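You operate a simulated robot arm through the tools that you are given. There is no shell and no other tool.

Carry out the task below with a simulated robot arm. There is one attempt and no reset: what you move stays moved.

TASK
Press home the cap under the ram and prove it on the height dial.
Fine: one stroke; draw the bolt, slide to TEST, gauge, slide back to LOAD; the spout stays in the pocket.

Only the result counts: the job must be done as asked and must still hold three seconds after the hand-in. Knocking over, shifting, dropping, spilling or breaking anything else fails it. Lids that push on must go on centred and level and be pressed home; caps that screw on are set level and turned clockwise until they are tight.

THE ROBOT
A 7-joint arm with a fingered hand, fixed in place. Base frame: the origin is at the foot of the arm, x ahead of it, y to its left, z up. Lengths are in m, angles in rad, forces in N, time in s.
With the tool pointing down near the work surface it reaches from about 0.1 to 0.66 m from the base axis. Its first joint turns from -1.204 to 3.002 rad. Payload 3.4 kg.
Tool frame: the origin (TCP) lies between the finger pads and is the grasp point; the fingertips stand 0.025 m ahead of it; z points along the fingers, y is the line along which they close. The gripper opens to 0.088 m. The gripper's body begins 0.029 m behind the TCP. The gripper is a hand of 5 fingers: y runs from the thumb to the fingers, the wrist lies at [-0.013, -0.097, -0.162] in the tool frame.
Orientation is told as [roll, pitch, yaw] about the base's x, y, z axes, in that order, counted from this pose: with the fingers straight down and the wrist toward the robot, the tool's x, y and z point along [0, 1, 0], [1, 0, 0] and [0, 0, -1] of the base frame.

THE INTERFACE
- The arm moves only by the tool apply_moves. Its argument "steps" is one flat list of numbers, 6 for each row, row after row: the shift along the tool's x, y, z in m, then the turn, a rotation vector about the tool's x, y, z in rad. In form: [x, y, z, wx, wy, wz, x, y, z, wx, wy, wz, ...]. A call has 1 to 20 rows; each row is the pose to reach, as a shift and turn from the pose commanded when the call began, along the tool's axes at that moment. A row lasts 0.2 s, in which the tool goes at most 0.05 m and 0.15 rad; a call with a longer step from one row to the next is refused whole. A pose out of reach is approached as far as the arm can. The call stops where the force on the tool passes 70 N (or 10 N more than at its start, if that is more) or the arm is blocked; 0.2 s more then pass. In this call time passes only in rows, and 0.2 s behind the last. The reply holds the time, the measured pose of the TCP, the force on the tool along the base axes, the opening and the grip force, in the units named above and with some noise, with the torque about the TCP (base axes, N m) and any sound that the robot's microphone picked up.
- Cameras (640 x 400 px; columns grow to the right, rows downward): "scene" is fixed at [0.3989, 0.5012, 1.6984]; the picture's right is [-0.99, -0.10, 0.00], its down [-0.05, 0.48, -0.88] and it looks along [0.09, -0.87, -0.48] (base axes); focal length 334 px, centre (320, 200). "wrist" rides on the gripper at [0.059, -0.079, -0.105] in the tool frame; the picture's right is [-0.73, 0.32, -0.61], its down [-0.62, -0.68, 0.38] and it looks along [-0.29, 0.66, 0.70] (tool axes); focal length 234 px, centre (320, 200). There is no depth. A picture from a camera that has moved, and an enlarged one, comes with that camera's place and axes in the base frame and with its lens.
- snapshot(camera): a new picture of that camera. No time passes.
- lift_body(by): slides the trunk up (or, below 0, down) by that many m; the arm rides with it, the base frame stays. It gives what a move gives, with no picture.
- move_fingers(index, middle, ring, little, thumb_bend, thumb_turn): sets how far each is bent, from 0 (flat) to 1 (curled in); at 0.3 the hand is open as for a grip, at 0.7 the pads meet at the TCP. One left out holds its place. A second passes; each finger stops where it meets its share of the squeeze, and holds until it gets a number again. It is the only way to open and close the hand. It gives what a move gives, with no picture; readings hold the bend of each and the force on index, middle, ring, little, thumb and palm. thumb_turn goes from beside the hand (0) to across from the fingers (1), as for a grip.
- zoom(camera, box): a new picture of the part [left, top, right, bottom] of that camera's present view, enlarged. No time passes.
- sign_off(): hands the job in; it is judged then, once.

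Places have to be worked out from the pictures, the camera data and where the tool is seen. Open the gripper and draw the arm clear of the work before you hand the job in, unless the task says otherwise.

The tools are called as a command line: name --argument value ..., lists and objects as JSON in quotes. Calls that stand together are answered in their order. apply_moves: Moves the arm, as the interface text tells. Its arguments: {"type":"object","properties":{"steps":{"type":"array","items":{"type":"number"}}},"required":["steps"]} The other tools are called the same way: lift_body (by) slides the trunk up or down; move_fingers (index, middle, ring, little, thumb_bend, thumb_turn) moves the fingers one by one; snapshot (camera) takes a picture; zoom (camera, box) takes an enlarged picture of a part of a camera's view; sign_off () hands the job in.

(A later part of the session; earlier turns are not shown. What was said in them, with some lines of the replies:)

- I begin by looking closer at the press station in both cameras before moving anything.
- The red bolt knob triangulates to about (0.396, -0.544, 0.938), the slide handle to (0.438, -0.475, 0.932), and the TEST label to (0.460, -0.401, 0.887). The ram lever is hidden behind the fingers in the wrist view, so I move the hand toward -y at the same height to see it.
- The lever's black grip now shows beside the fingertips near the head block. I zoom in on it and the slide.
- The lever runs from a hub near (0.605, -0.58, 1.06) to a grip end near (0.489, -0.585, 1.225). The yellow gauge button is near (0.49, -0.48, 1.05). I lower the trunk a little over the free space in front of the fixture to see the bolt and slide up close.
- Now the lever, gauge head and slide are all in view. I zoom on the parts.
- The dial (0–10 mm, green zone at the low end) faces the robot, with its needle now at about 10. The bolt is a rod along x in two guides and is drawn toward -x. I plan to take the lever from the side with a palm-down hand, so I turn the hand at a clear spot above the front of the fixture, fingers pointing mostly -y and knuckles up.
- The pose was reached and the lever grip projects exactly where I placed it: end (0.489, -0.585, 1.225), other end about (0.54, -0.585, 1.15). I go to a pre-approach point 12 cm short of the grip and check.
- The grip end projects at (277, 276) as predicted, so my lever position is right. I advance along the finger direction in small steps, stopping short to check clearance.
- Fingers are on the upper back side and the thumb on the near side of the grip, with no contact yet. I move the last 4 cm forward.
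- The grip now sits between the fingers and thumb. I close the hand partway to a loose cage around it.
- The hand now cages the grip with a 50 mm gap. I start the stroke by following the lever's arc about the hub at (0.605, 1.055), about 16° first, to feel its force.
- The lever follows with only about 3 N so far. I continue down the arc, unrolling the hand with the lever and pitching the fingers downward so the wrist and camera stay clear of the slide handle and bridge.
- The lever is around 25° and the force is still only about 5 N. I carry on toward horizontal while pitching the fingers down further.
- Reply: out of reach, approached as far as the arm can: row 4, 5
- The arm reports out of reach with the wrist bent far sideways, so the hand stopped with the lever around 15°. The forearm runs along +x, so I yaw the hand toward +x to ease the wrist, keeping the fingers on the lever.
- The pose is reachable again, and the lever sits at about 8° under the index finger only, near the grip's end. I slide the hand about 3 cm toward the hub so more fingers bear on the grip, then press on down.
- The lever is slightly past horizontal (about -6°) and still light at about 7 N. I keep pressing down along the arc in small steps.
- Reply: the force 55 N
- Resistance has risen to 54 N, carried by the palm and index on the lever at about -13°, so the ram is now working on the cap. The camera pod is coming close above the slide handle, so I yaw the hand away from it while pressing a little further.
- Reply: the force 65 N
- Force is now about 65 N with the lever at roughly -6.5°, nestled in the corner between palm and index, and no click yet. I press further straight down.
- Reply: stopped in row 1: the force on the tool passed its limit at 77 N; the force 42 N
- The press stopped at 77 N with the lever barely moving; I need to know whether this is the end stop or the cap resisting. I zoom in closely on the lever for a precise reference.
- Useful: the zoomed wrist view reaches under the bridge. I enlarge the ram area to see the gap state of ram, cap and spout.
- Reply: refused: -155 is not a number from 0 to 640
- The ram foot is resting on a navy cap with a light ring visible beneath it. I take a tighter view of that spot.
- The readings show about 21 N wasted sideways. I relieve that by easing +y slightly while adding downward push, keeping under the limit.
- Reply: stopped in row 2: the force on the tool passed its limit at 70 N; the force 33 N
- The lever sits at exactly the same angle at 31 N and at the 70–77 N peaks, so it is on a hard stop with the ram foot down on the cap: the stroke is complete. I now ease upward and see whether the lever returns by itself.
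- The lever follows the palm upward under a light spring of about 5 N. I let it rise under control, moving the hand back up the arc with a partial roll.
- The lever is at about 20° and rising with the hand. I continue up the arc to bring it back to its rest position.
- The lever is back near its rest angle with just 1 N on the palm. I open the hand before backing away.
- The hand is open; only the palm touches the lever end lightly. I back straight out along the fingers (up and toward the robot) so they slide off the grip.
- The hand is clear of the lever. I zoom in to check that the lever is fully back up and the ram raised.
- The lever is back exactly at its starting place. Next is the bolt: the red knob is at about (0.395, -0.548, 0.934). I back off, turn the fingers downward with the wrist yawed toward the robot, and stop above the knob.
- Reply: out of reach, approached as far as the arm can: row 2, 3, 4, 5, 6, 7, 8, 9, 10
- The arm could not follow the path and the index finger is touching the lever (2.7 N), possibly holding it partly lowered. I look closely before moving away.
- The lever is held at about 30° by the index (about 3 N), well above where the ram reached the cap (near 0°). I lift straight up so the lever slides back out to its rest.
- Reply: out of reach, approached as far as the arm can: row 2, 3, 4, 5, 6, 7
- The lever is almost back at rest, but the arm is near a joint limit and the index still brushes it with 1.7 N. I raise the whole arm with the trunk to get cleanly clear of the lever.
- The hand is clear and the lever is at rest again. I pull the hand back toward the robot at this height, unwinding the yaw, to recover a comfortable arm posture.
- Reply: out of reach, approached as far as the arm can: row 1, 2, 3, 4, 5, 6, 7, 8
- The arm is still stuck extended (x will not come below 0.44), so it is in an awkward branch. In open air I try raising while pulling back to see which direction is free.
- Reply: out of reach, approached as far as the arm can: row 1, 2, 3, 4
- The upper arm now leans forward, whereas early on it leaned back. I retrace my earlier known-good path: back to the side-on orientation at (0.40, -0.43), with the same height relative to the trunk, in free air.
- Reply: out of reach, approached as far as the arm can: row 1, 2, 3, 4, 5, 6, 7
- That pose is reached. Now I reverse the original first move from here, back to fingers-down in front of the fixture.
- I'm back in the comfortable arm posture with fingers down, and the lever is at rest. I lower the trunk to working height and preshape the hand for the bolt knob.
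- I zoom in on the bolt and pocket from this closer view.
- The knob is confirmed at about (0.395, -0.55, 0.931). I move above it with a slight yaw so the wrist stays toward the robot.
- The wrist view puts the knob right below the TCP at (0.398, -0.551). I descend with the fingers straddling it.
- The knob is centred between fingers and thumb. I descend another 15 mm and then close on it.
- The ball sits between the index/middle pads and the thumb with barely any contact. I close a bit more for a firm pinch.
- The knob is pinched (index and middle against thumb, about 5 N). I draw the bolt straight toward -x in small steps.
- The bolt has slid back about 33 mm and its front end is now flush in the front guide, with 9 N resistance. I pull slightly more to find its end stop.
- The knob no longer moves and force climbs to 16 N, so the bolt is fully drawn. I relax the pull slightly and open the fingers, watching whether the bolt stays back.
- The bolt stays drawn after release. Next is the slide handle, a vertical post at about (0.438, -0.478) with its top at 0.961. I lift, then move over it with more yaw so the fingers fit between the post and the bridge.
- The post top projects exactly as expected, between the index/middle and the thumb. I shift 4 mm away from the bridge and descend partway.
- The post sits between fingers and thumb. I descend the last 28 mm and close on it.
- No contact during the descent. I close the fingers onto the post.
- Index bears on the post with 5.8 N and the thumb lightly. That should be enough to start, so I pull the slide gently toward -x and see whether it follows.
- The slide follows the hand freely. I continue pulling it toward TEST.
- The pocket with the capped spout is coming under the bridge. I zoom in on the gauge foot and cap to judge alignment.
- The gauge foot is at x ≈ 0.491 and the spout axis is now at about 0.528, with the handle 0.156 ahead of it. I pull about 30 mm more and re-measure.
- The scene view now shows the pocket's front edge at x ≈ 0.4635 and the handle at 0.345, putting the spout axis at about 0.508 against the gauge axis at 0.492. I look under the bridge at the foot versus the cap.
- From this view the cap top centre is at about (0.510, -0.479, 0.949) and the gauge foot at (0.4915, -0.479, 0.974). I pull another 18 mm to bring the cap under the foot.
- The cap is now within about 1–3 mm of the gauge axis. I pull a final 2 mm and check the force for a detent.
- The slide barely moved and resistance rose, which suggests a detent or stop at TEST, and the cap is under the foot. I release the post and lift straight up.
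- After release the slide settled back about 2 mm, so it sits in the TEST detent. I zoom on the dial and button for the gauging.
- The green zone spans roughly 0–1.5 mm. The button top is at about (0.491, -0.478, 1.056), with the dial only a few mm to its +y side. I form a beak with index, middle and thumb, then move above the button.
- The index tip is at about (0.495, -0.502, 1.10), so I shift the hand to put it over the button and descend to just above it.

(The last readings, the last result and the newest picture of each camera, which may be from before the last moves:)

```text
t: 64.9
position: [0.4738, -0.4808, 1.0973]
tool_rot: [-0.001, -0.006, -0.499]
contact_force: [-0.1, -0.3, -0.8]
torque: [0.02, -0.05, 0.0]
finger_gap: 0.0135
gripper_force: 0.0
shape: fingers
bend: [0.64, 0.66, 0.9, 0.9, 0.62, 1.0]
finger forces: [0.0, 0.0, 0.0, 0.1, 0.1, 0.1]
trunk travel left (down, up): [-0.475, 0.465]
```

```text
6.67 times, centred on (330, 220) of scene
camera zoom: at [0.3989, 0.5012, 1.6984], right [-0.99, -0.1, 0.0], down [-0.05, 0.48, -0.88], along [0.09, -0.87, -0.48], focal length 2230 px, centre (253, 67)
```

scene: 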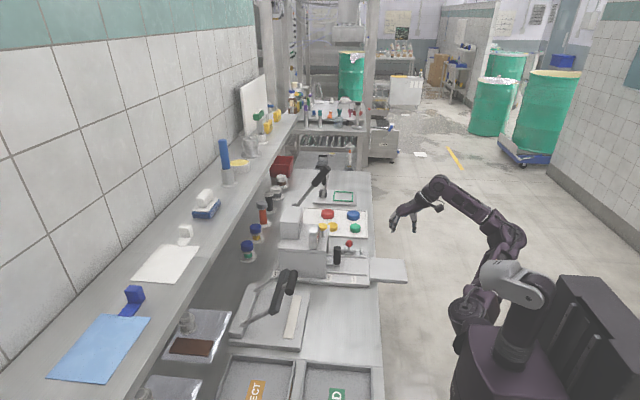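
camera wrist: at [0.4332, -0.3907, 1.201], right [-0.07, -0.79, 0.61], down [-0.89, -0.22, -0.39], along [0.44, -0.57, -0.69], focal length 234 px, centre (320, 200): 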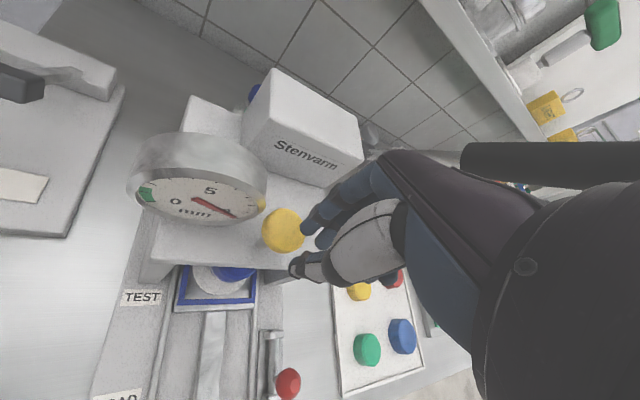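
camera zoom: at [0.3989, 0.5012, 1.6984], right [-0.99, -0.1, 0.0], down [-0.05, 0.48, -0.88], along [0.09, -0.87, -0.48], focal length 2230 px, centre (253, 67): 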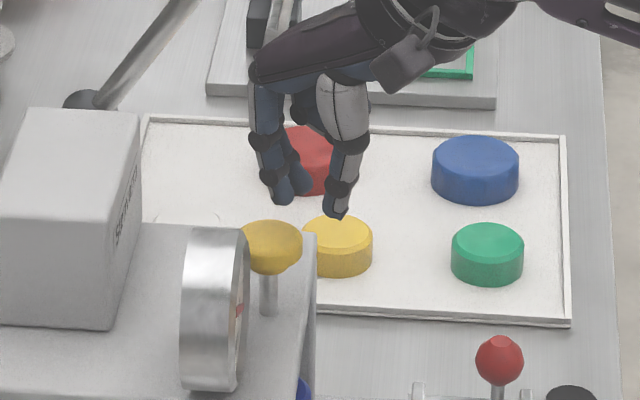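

The index tip is estimated at about (0.488, -0.484, 1.075), over the button. I descend in small steps onto it.

apply_moves --steps '[0.0027, 0.0, 0.006, 0, 0, 0, 0.0027, 0.0, 0.012, 0, 0, 0, 0.0027, 0.0, 0.018, 0, 0, 0, 0.0027, 0.0, 0.024, 0, 0, 0]'

snapshot --camera "wrist"

zoom --camera "scene" --box '[290, 190, 370, 250]'

```text
t: 65.9
position: [0.4754, -0.478, 1.0739]
tool_rot: [0.0, -0.007, -0.499]
contact_force: [-0.5, 0.2, 1.4]
torque: [-0.01, -0.02, -0.02]
finger_gap: 0.0137
gripper_force: 1.0
shape: fingers
bend: [0.64, 0.66, 0.9, 0.9, 0.62, 1.0]
finger forces: [1.6, 0.0, 0.1, 0.0, 0.1, 0.1]
trunk travel left (down, up): [-0.475, 0.465]
```

```text
taken
camera wrist: at [0.434, -0.3882, 1.1773], right [-0.07, -0.79, 0.61], down [-0.89, -0.22, -0.39], along [0.44, -0.57, -0.69], focal length 234 px, centre (320, 200)
```

wrist: 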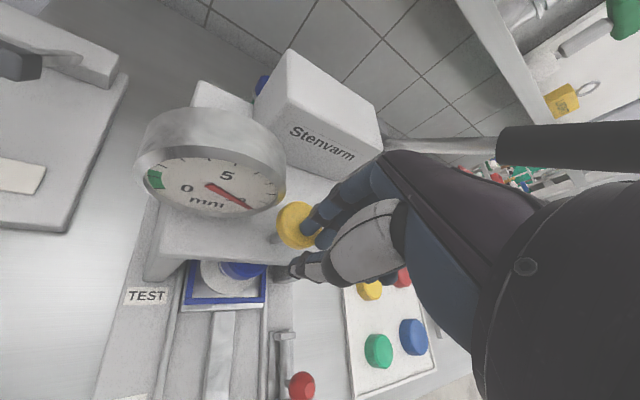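

```text
6.67 times, centred on (330, 220) of scene
camera zoom: at [0.3989, 0.5012, 1.6984], right [-0.99, -0.1, 0.0], down [-0.05, 0.48, -0.88], along [0.09, -0.87, -0.48], focal length 2230 px, centre (253, 67)
```

zoom: 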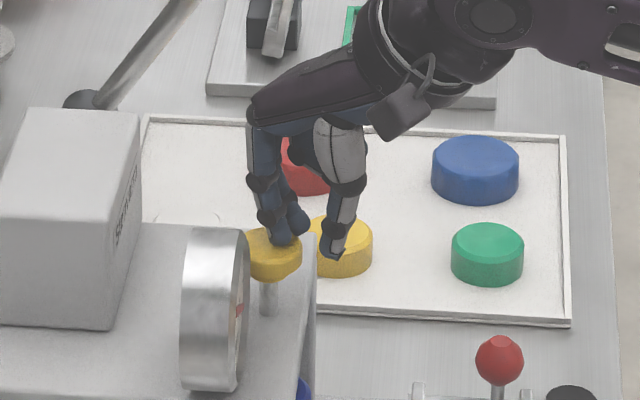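

The index has landed on the button (1.6 N). I press further and watch the dial.

apply_moves --steps '[0.0, 0.0, 0.005, 0, 0, 0, 0.0, 0.0, 0.01, 0, 0, 0, 0.0, 0.0, 0.014, 0, 0, 0]'

zoom --camera "wrist" --box '[120, 90, 340, 310]'

zoom --camera "scene" --box '[290, 190, 370, 250]'

```text
t: 66.7
position: [0.4743, -0.4776, 1.0593]
tool_rot: [0.001, -0.009, -0.499]
contact_force: [0.8, 1.0, 3.3]
torque: [0.01, -0.06, -0.01]
finger_gap: 0.0136
gripper_force: 2.0
shape: fingers
bend: [0.64, 0.66, 0.9, 0.9, 0.62, 1.0]
finger forces: [3.1, 0.0, 0.0, 0.1, 0.0, 0.0]
trunk travel left (down, up): [-0.475, 0.465]
```

```text
1.82 times, centred on (230, 200) of wrist
camera zoom: at [0.4339, -0.3882, 1.1632], right [-0.07, -0.79, 0.61], down [-0.89, -0.22, -0.39], along [0.44, -0.57, -0.69], focal length 426 px, centre (484, 200)
```

zoom: 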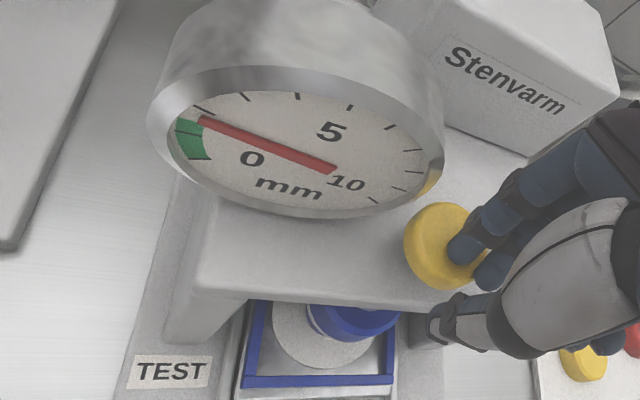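

```text
6.67 times, centred on (330, 220) of scene
camera zoom: at [0.3989, 0.5012, 1.6984], right [-0.99, -0.1, 0.0], down [-0.05, 0.48, -0.88], along [0.09, -0.87, -0.48], focal length 2230 px, centre (253, 67)
```

zoom: 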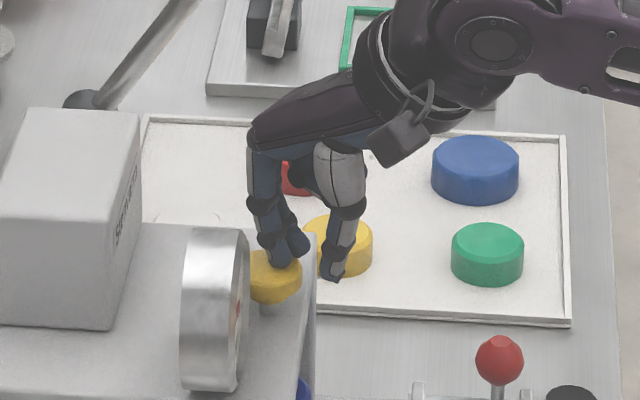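

The needle has swung down to about 2, just at the top of the green zone, with only 3 N spring force, so the foot is not yet on the cap. I press on in 2 mm steps.

apply_moves --steps '[0.0, 0.0, 0.002, 0, 0, 0, 0.0, 0.0, 0.004, 0, 0, 0]'

zoom --camera "wrist" --box '[140, 90, 300, 250]'

```text
t: 67.3
position: [0.4731, -0.4777, 1.0572]
tool_rot: [-0.001, -0.011, -0.499]
contact_force: [0.9, -0.3, 10.9]
torque: [0.01, -0.21, -0.03]
finger_gap: 0.0143
gripper_force: 5.3
shape: fingers
bend: [0.63, 0.66, 0.9, 0.9, 0.62, 1.0]
finger forces: [10.0, 0.0, 0.0, 0.0, 0.0, 0.0]
trunk travel left (down, up): [-0.475, 0.465]
```

```text
2.50 times, centred on (220, 170) of wrist
camera zoom: at [0.4329, -0.3876, 1.1605], right [-0.07, -0.79, 0.61], down [-0.89, -0.22, -0.39], along [0.44, -0.57, -0.69], focal length 585 px, centre (570, 275)
```

zoom: 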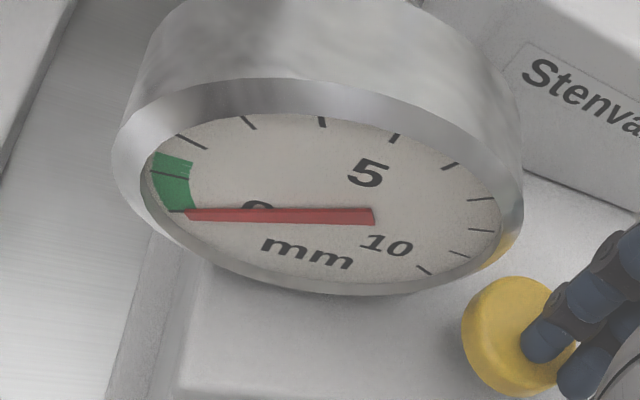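

The needle reads 0 mm at the bottom of the green zone with about 11 N on the button, so the foot is on the cap and the cap is home. I hold for a second to make the reading count.

apply_moves --steps '[0, 0, 0, 0, 0, 0, 0, 0, 0, 0, 0, 0, 0, 0, 0, 0, 0, 0, 0, 0, 0, 0, 0, 0, 0, 0, 0, 0, 0, 0]'

zoom --camera "wrist" --box '[140, 90, 240, 190]'

zoom --camera "scene" --box '[290, 190, 370, 270]'

```text
t: 68.5
position: [0.4736, -0.4758, 1.0553]
tool_rot: [0.0, -0.011, -0.501]
contact_force: [2.5, -3.1, 15.5]
torque: [-0.03, -0.34, -0.01]
finger_gap: 0.0147
gripper_force: 7.7
shape: fingers
bend: [0.62, 0.66, 0.9, 0.9, 0.62, 1.0]
finger forces: [15.8, 0.1, 0.0, 0.1, 0.0, 0.0]
trunk travel left (down, up): [-0.475, 0.465]
```

```text
4.00 times, centred on (190, 140) of wrist
camera zoom: at [0.4324, -0.3871, 1.1604], right [-0.07, -0.79, 0.61], down [-0.89, -0.22, -0.39], along [0.44, -0.57, -0.69], focal length 937 px, centre (840, 440)
```

zoom: 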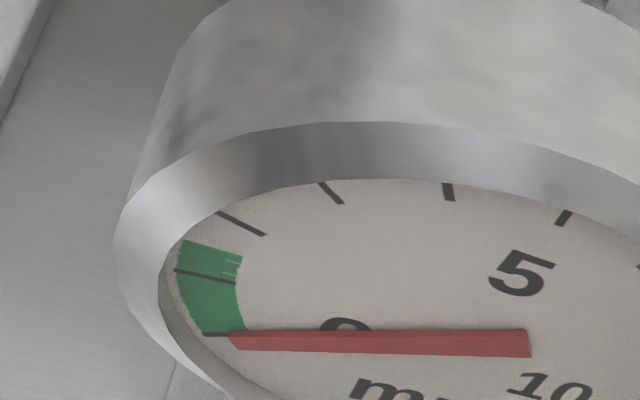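

```text
5.00 times, centred on (330, 230) of scene
camera zoom: at [0.3989, 0.5012, 1.6984], right [-0.99, -0.1, 0.0], down [-0.05, 0.48, -0.88], along [0.09, -0.87, -0.48], focal length 1673 px, centre (270, 50)
```

zoom: 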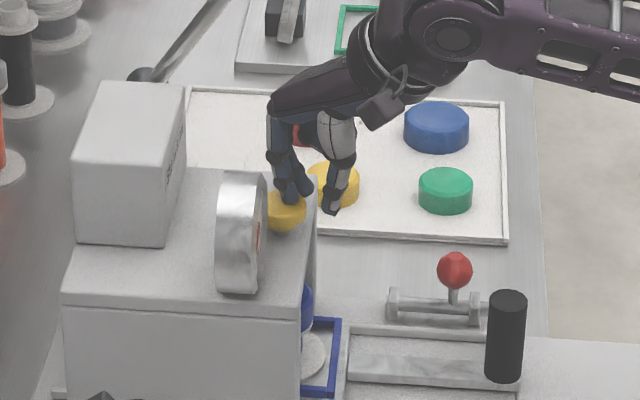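

The dial reads 0 mm in the green zone and holds. I release the button by lifting straight up, then move back above the slide post.

apply_moves --steps '[0, 0, -0.012, 0, 0, 0, 0, 0, -0.03, 0, 0, 0, 0, 0, -0.06, 0, 0, 0, -0.0141, -0.025, -0.06, 0, 0, 0, -0.0282, -0.05, -0.06, 0, 0, 0, -0.0424, -0.0751, -0.06, 0, 0, 0, -0.0565, -0.1001, -0.06, 0, 0, 0, -0.0706, -0.1251, -0.06, 0, 0, 0]'

move_fingers --index 0.42 --middle 0.42 --ring 0.9 --little 0.9 --thumb_bend 0.42

snapshot --camera "wrist"

zoom --camera "scene" --box '[290, 190, 400, 280]'

```text
t: 70.3
position: [0.3291, -0.4806, 1.1129]
tool_rot: [-0.001, -0.007, -0.499]
contact_force: [0.4, -0.9, 0.6]
torque: [0.01, 0.0, 0.02]
finger_gap: 0.0136
gripper_force: 0.2
shape: fingers
bend: [0.64, 0.66, 0.9, 0.9, 0.62, 1.0]
finger forces: [0.0, 0.0, 0.0, 0.0, 0.1, 0.0]
trunk travel left (down, up): [-0.475, 0.465]
```

```text
t: 71.3
position: [0.3299, -0.4806, 1.1135]
tool_rot: [0.001, -0.005, -0.5]
contact_force: [-0.1, 0.5, -0.4]
torque: [0.01, -0.04, -0.03]
finger_gap: 0.0585
gripper_force: 0.0
shape: fingers
bend: [0.42, 0.42, 0.9, 0.9, 0.42, 0.99]
finger forces: [0.0, 0.0, 0.0, 0.1, 0.0, 0.0]
trunk travel left (down, up): [-0.475, 0.465]
```

```text
taken
camera wrist: at [0.2904, -0.3915, 1.2179], right [-0.07, -0.79, 0.61], down [-0.89, -0.22, -0.39], along [0.44, -0.57, -0.69], focal length 234 px, centre (320, 200)
```

wrist: 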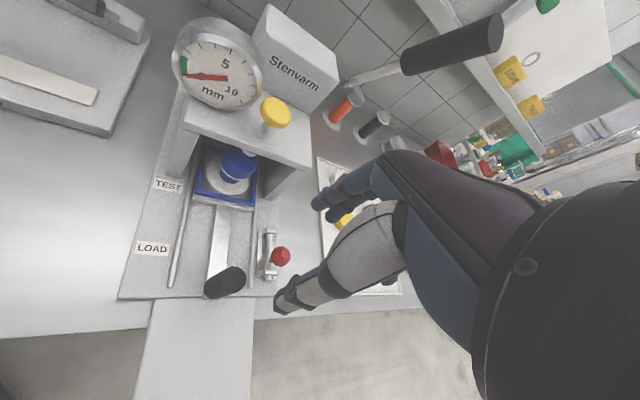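

```text
4.44 times, centred on (345, 235) of scene
camera zoom: at [0.3989, 0.5012, 1.6984], right [-0.99, -0.1, 0.0], down [-0.05, 0.48, -0.88], along [0.09, -0.87, -0.48], focal length 1487 px, centre (209, 44)
```

zoom: 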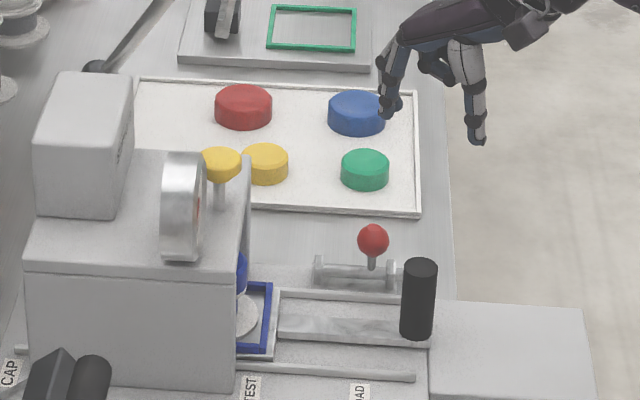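

The dial has kept its reading and the button has sprung back. I zoom in to read it from this clearer angle.

zoom --camera "wrist" --box '[160, 10, 300, 130]'

zoom --camera "wrist" --box '[140, 130, 320, 310]'

```text
3.33 times, centred on (230, 70) of wrist
camera zoom: at [0.2904, -0.3915, 1.2179], right [-0.07, -0.79, 0.61], down [-0.89, -0.22, -0.39], along [0.44, -0.57, -0.69], focal length 781 px, centre (620, 633)
```

zoom: 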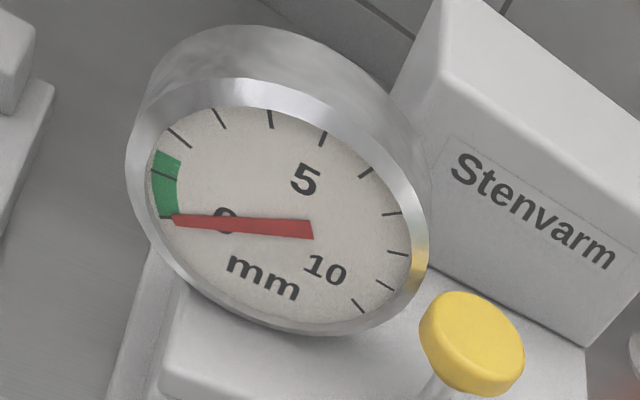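

```text
2.22 times, centred on (230, 220) of wrist
camera zoom: at [0.2904, -0.3915, 1.2179], right [-0.07, -0.79, 0.61], down [-0.89, -0.22, -0.39], along [0.44, -0.57, -0.69], focal length 520 px, centre (520, 156)
```

zoom: 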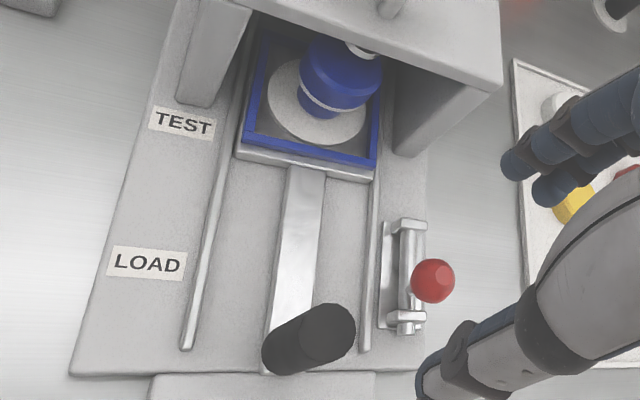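

The needle sits right at 0 mm, the edge of the green zone where a fully seated cap reads, and the foot is up again. I descend over the post to grip it for the move to LOAD.

apply_moves --steps '[0.0, 0.0, 0.04, 0, 0, 0, 0.0, 0.0, 0.08, 0, 0, 0, 0.0, 0.0, 0.115, 0, 0, 0, 0.0, 0.0, 0.135, 0, 0, 0]'

snapshot --camera "wrist"

zoom --camera "scene" --box '[310, 210, 410, 290]'

```text
t: 72.3
position: [0.333, -0.4803, 0.978]
tool_rot: [0.001, -0.006, -0.498]
contact_force: [-0.5, 0.0, -0.1]
torque: [0.02, -0.01, -0.05]
finger_gap: 0.0586
gripper_force: 0.0
shape: fingers
bend: [0.42, 0.42, 0.9, 0.9, 0.42, 0.99]
finger forces: [0.0, 0.0, 0.1, 0.1, 0.1, 0.0]
trunk travel left (down, up): [-0.475, 0.465]
```

```text
taken
camera wrist: at [0.2916, -0.3915, 1.0831], right [-0.07, -0.79, 0.61], down [-0.89, -0.22, -0.39], along [0.44, -0.57, -0.69], focal length 234 px, centre (320, 200)
```

wrist: 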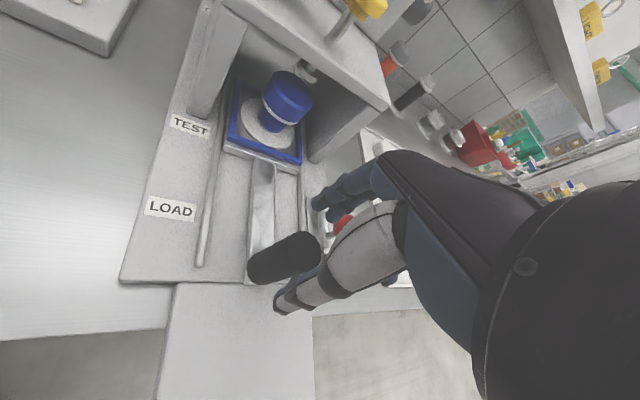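

```text
5.00 times, centred on (360, 250) of scene
camera zoom: at [0.3989, 0.5012, 1.6984], right [-0.99, -0.1, 0.0], down [-0.05, 0.48, -0.88], along [0.09, -0.87, -0.48], focal length 1673 px, centre (120, -50)
```

zoom: 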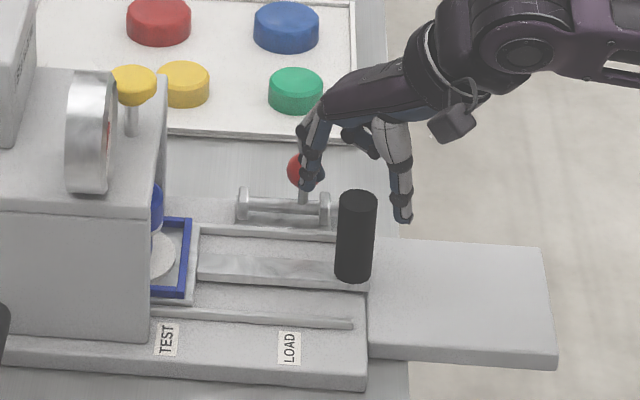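

The post lies between fingers and thumb as expected. I descend the last 3 cm and close.

apply_moves --steps '[0.0, -0.002, 0.015, 0, 0, 0, 0.0, -0.002, 0.03, 0, 0, 0]'

move_fingers --index 0.66 --middle 0.66 --thumb_bend 0.66

zoom --camera "wrist" --box '[200, 120, 420, 320]'

zoom --camera "scene" --box '[310, 210, 410, 290]'

```text
t: 72.9
position: [0.3313, -0.4792, 0.9501]
tool_rot: [-0.002, -0.008, -0.499]
contact_force: [-0.1, 0.4, 0.4]
torque: [-0.03, 0.02, 0.0]
finger_gap: 0.0585
gripper_force: 0.0
shape: fingers
bend: [0.42, 0.42, 0.9, 0.9, 0.42, 0.99]
finger forces: [0.0, 0.0, 0.0, 0.1, 0.0, 0.1]
trunk travel left (down, up): [-0.475, 0.465]
```

```text
t: 73.9
position: [0.3303, -0.4803, 0.9486]
tool_rot: [-0.001, -0.005, -0.499]
contact_force: [0.6, -0.3, -0.3]
torque: [-0.03, 0.01, 0.01]
finger_gap: 0.0209
gripper_force: 4.6
shape: fingers
bend: [0.6, 0.62, 0.9, 0.9, 0.6, 1.0]
finger forces: [2.9, 2.9, 0.0, 0.0, 5.0, 0.0]
trunk travel left (down, up): [-0.475, 0.465]
```

```text
2.00 times, centred on (310, 220) of wrist
camera zoom: at [0.2898, -0.3905, 1.0536], right [-0.07, -0.79, 0.61], down [-0.89, -0.22, -0.39], along [0.44, -0.57, -0.69], focal length 468 px, centre (340, 160)
```

zoom: 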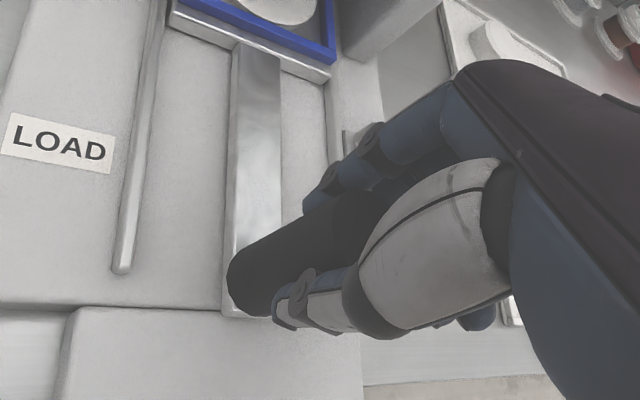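

```text
5.00 times, centred on (360, 250) of scene
camera zoom: at [0.3989, 0.5012, 1.6984], right [-0.99, -0.1, 0.0], down [-0.05, 0.48, -0.88], along [0.09, -0.87, -0.48], focal length 1673 px, centre (120, -50)
```

zoom: 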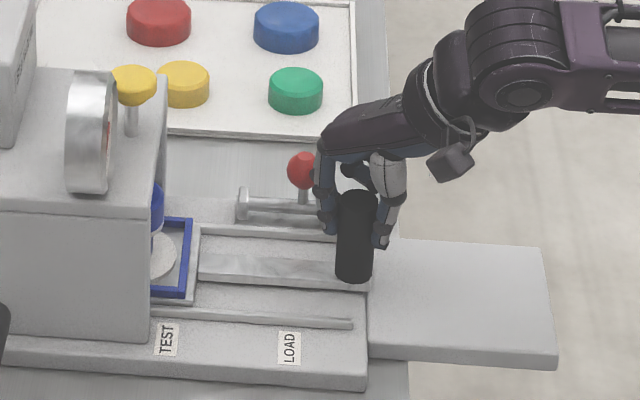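

The grip is firm (index and middle 2.9 N each against thumb 5 N). I pull the slide from TEST toward LOAD.

apply_moves --steps '[-0.0057, -0.0105, 0, 0, 0, 0, -0.0115, -0.0211, 0, 0, 0, 0, -0.0172, -0.0316, 0, 0, 0, 0, -0.023, -0.0421, 0, 0, 0, 0, -0.0287, -0.0527, 0, 0, 0, 0, -0.0345, -0.0632, 0, 0, 0, 0]'

snapshot --camera "wrist"

zoom --camera "scene" --box '[310, 210, 430, 290]'

```text
t: 75.3
position: [0.2579, -0.4799, 0.9487]
tool_rot: [0.001, -0.007, -0.498]
contact_force: [0.2, -1.1, 3.2]
torque: [-0.02, -0.04, 0.0]
finger_gap: 0.0207
gripper_force: 6.1
shape: fingers
bend: [0.6, 0.62, 0.9, 0.9, 0.6, 1.0]
finger forces: [3.2, 3.2, 0.1, 0.0, 5.3, 0.0]
trunk travel left (down, up): [-0.475, 0.465]
```

```text
taken
camera wrist: at [0.2167, -0.3904, 1.0527], right [-0.07, -0.79, 0.61], down [-0.89, -0.22, -0.39], along [0.44, -0.57, -0.69], focal length 234 px, centre (320, 200)
```

wrist: 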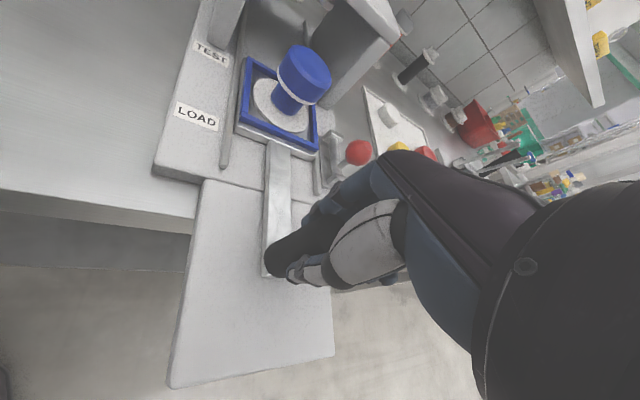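

```text
5.00 times, centred on (370, 250) of scene
camera zoom: at [0.3989, 0.5012, 1.6984], right [-0.99, -0.1, 0.0], down [-0.05, 0.48, -0.88], along [0.09, -0.87, -0.48], focal length 1673 px, centre (70, -50)
```

zoom: 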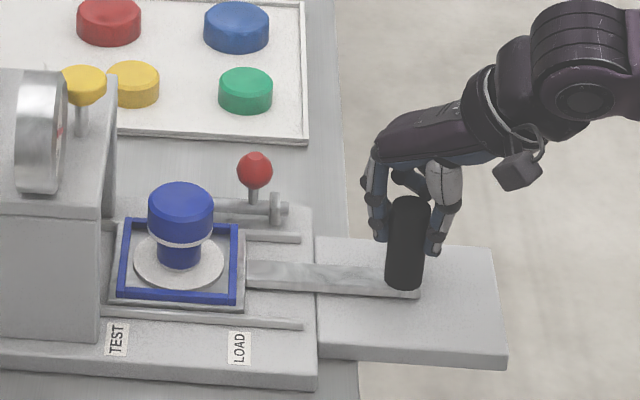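

The pocket with the capped spout is now in full view at x ≈ 0.418, short of the LOAD mark at 0.373. I keep pulling in small steps, feeling for a stop or detent.

apply_moves --steps '[-0.0048, -0.0088, 0, 0, 0, 0, -0.0096, -0.0176, 0, 0, 0, 0, -0.0134, -0.0246, 0, 0, 0, 0]'

zoom --camera "scene" --box '[310, 210, 430, 290]'

```text
t: 76.1
position: [0.2291, -0.479, 0.9487]
tool_rot: [0.0, -0.007, -0.499]
contact_force: [-1.3, -1.8, 4.4]
torque: [-0.02, -0.03, 0.0]
finger_gap: 0.0207
gripper_force: 6.1
shape: fingers
bend: [0.6, 0.62, 0.9, 0.9, 0.6, 1.0]
finger forces: [3.3, 3.7, 0.1, 0.0, 5.4, 0.0]
trunk travel left (down, up): [-0.475, 0.465]
```

```text
5.00 times, centred on (370, 250) of scene
camera zoom: at [0.3989, 0.5012, 1.6984], right [-0.99, -0.1, 0.0], down [-0.05, 0.48, -0.88], along [0.09, -0.87, -0.48], focal length 1673 px, centre (70, -50)
```

zoom: 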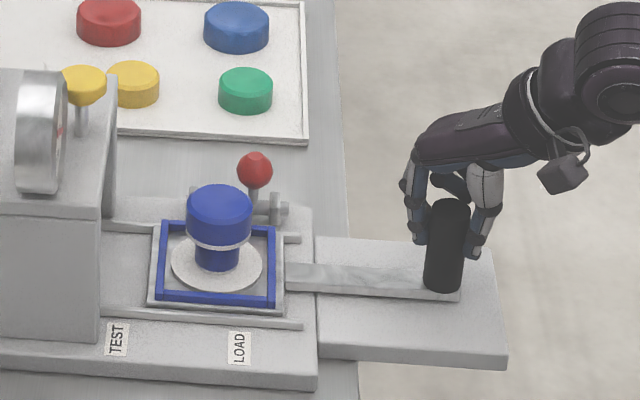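

The pocket is at about 0.391 and there is a faint pull toward -x. I continue gently toward the LOAD mark.

apply_moves --steps '[-0.0029, -0.0053, 0, 0, 0, 0, -0.0057, -0.0105, 0, 0, 0, 0, -0.0081, -0.0149, 0, 0, 0, 0]'

zoom --camera "scene" --box '[310, 210, 430, 290]'

```text
t: 76.9
position: [0.2118, -0.4796, 0.9473]
tool_rot: [-0.001, -0.004, -0.499]
contact_force: [-1.9, -1.6, 3.5]
torque: [-0.06, 0.09, -0.01]
finger_gap: 0.0209
gripper_force: 5.7
shape: fingers
bend: [0.61, 0.63, 0.9, 0.9, 0.6, 1.0]
finger forces: [2.6, 3.2, 0.0, 0.1, 6.0, 0.1]
trunk travel left (down, up): [-0.475, 0.465]
```

```text
5.00 times, centred on (370, 250) of scene
camera zoom: at [0.3989, 0.5012, 1.6984], right [-0.99, -0.1, 0.0], down [-0.05, 0.48, -0.88], along [0.09, -0.87, -0.48], focal length 1673 px, centre (70, -50)
```

zoom: 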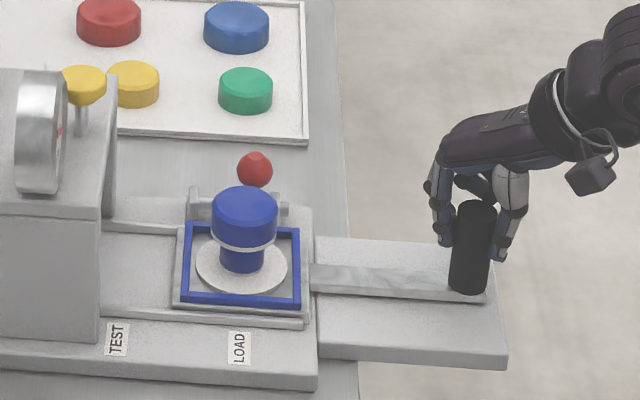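

The pocket is now level with the LOAD mark, with a slight detent pull toward -x. I open the fingers and see where the slide settles.

move_fingers --index 0.4 --middle 0.4 --thumb_bend 0.4

zoom --camera "scene" --box '[310, 210, 430, 290]'

snapshot --camera "wrist"

```text
t: 77.9
position: [0.2122, -0.4794, 0.9476]
tool_rot: [-0.001, -0.008, -0.499]
contact_force: [-0.3, 0.4, -0.3]
torque: [-0.02, -0.01, 0.02]
finger_gap: 0.0628
gripper_force: 0.1
shape: fingers
bend: [0.4, 0.4, 0.9, 0.9, 0.4, 0.99]
finger forces: [0.0, 0.0, 0.0, 0.1, 0.1, 0.1]
trunk travel left (down, up): [-0.475, 0.465]
```

```text
5.00 times, centred on (370, 250) of scene
camera zoom: at [0.3989, 0.5012, 1.6984], right [-0.99, -0.1, 0.0], down [-0.05, 0.48, -0.88], along [0.09, -0.87, -0.48], focal length 1673 px, centre (70, -50)
```

zoom: 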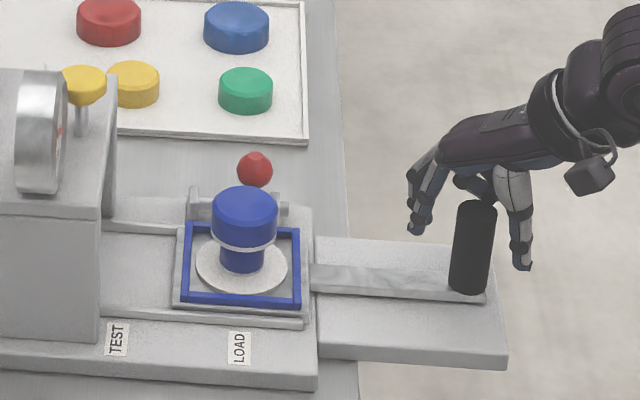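

```text
taken
camera wrist: at [0.1722, -0.3902, 1.0525], right [-0.07, -0.79, 0.61], down [-0.89, -0.22, -0.39], along [0.44, -0.57, -0.69], focal length 234 px, centre (320, 200)
```

wrist: 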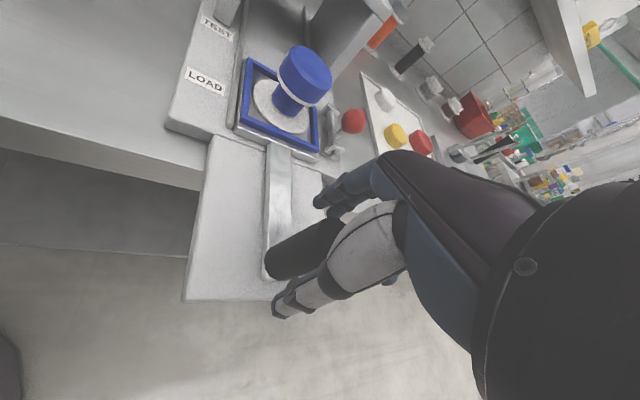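

On release the slide moved about 3 mm further and settled at the LOAD mark with the capped spout upright in its pocket. I lift the hand straight up off the post and draw clear.

apply_moves --steps '[0, 0, -0.03, 0, 0, 0, 0, 0, -0.06, 0, 0, 0, 0, 0, -0.1, 0, 0, 0, 0, 0, -0.14, 0, 0, 0, 0, 0, -0.18, 0, 0, 0, 0, 0, -0.22, 0, 0, 0]'

move_fingers --index 0.3 --middle 0.3 --ring 0.3 --little 0.3 --thumb_bend 0.3

snapshot --camera "wrist"

snapshot --camera "scene"

```text
t: 79.3
position: [0.2124, -0.4763, 1.169]
tool_rot: [-0.002, -0.007, -0.497]
contact_force: [-0.2, -0.2, 0.5]
torque: [0.01, 0.0, -0.02]
finger_gap: 0.0632
gripper_force: 0.0
shape: fingers
bend: [0.4, 0.4, 0.9, 0.9, 0.4, 0.99]
finger forces: [0.1, 0.0, 0.1, 0.1, 0.0, 0.0]
trunk travel left (down, up): [-0.475, 0.465]
```

```text
t: 80.3
position: [0.2116, -0.478, 1.1685]
tool_rot: [-0.001, -0.005, -0.498]
contact_force: [-0.2, -0.3, 0.3]
torque: [0.01, -0.01, -0.01]
finger_gap: 0.0844
gripper_force: 0.0
shape: fingers
bend: [0.3, 0.3, 0.3, 0.3, 0.3, 0.98]
finger forces: [0.0, 0.0, 0.0, 0.0, 0.1, 0.1]
trunk travel left (down, up): [-0.475, 0.465]
```

```text
taken
camera wrist: at [0.1713, -0.3889, 1.2732], right [-0.07, -0.79, 0.61], down [-0.89, -0.22, -0.39], along [0.44, -0.57, -0.69], focal length 234 px, centre (320, 200)
```

wrist: 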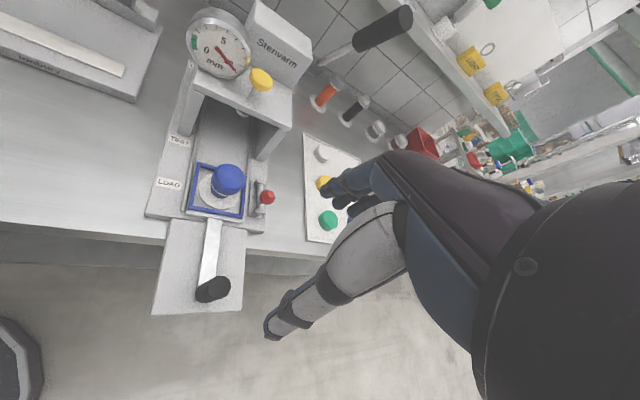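

```text
taken
```

scene: 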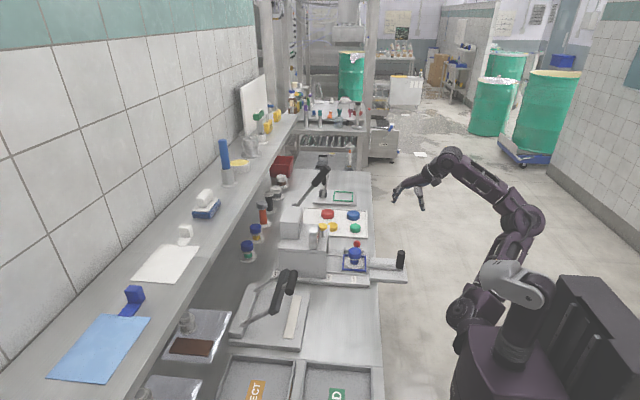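

Everything appears in place. I zoom in for a final check of pocket, cap level, dial and lever.

zoom --camera "wrist" --box '[140, 0, 320, 130]'

zoom --camera "wrist" --box '[140, 130, 300, 320]'

zoom --camera "scene" --box '[260, 160, 420, 290]'

```text
3.08 times, centred on (230, 65) of wrist
camera zoom: at [0.1713, -0.3889, 1.2732], right [-0.07, -0.79, 0.61], down [-0.89, -0.22, -0.39], along [0.44, -0.57, -0.69], focal length 720 px, centre (597, 615)
```

zoom: 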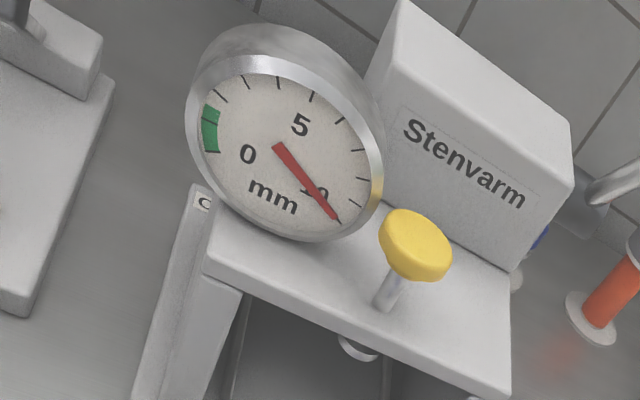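

```text
2.11 times, centred on (220, 225) of wrist
camera zoom: at [0.1713, -0.3889, 1.2732], right [-0.07, -0.79, 0.61], down [-0.89, -0.22, -0.39], along [0.44, -0.57, -0.69], focal length 493 px, centre (530, 147)
```

zoom: 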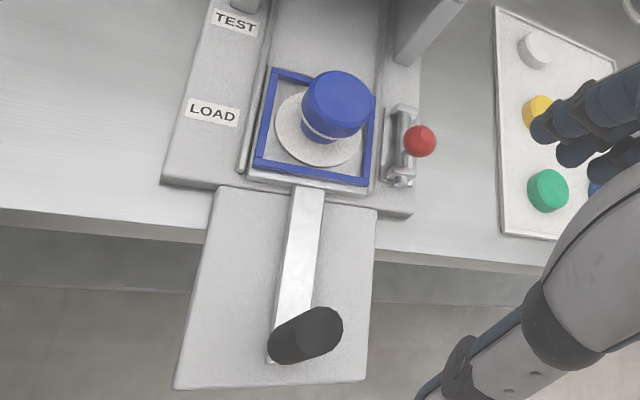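

```text
3.08 times, centred on (340, 225) of scene
camera zoom: at [0.3989, 0.5012, 1.6984], right [-0.99, -0.1, 0.0], down [-0.05, 0.48, -0.88], along [0.09, -0.87, -0.48], focal length 1029 px, centre (258, 123)
```

zoom: 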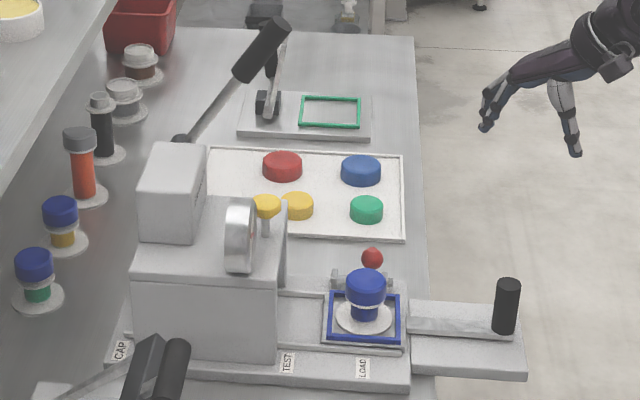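

The cap is level on the spout in the pocket at LOAD, the bolt is drawn, and the lever and gauge are back at rest. I raise the arm well clear of the work.

lift_body --by 0.22

apply_moves --steps '[0.02, -0.02, 0, 0, 0, 0, 0.04, -0.03, 0, 0, 0, 0, 0.06, -0.04, 0, 0, 0, 0, 0.08, -0.05, 0, 0, 0, 0]'

snapshot --camera "scene"

zoom --camera "scene" --box '[310, 210, 430, 290]'

```text
t: 82.6
position: [0.2132, -0.478, 1.3884]
tool_rot: [0.001, -0.006, -0.499]
contact_force: [-1.1, 0.3, -0.2]
torque: [-0.01, 0.02, -0.02]
finger_gap: 0.0843
gripper_force: 0.0
shape: fingers
bend: [0.3, 0.3, 0.3, 0.3, 0.3, 0.98]
finger forces: [0.1, 0.0, 0.0, 0.0, 0.1, 0.0]
trunk travel left (down, up): [-0.695, 0.245]
```

```text
t: 83.6
position: [0.224, -0.3905, 1.3707]
tool_rot: [-0.001, -0.01, -0.5]
contact_force: [0.5, -0.4, -0.2]
torque: [-0.01, -0.03, 0.03]
finger_gap: 0.0845
gripper_force: 0.0
shape: fingers
bend: [0.3, 0.3, 0.3, 0.3, 0.3, 0.98]
finger forces: [0.0, 0.0, 0.1, 0.1, 0.0, 0.0]
out of reach, approached as far as the arm can: row 1, 2, 3, 4
trunk travel left (down, up): [-0.695, 0.245]
```

```text
taken
```

scene: 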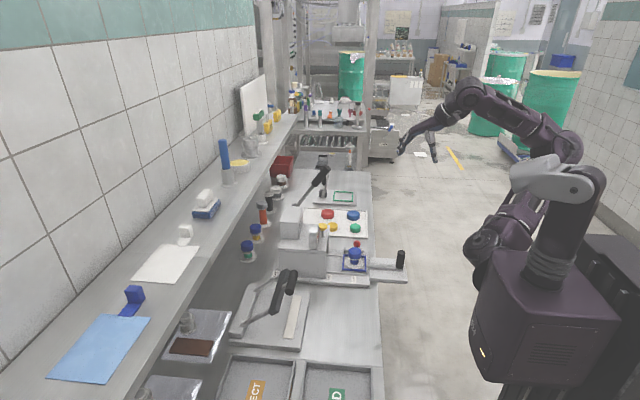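

```text
5.00 times, centred on (370, 250) of scene
camera zoom: at [0.3989, 0.5012, 1.6984], right [-0.99, -0.1, 0.0], down [-0.05, 0.48, -0.88], along [0.09, -0.87, -0.48], focal length 1673 px, centre (70, -50)
```

zoom: 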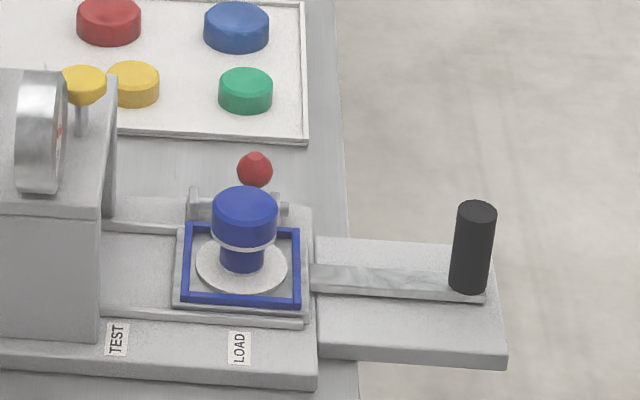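

The arm is clear and the hand open. The slide rests at LOAD with the capped spout upright in the pocket, the bolt is drawn, the lever is up, and the dial showed 0 mm at TEST, at the lower edge of the green zone. I hand the job in.

sign_off

```text
The job is handed in.
```

The cap is pressed home. The height dial read 0 mm at TEST, right at the lower edge of the green zone. The job is handed in, but no verdict has come back yet.

- **Stroke:** The lever went down to a hard stop, with up to 77 N on the tool. It then came back up to its rest position.
- **Extra lever movement:** While I repositioned afterwards, a finger pulled the lever down to about 30° and let it return. The ram only reached the cap with the lever at about horizontal, so I don't believe it touched the cap again. A strict "one stroke" count could still notice it.
- **Bolt:** It is drawn fully back and was left that way.
- **Gauge:** With the slide settled at TEST, I pressed the button until the foot rested on the cap and held it about a second. The needle stayed at 0 after release and had gone back to about 10 by the time the slide reached LOAD.
- **Slide:** It settled at the LOAD mark, with the spout upright in the pocket and the cap level.
- **Arm:** The hand is open and the arm is clear of the work. I saw nothing else knocked or shifted.
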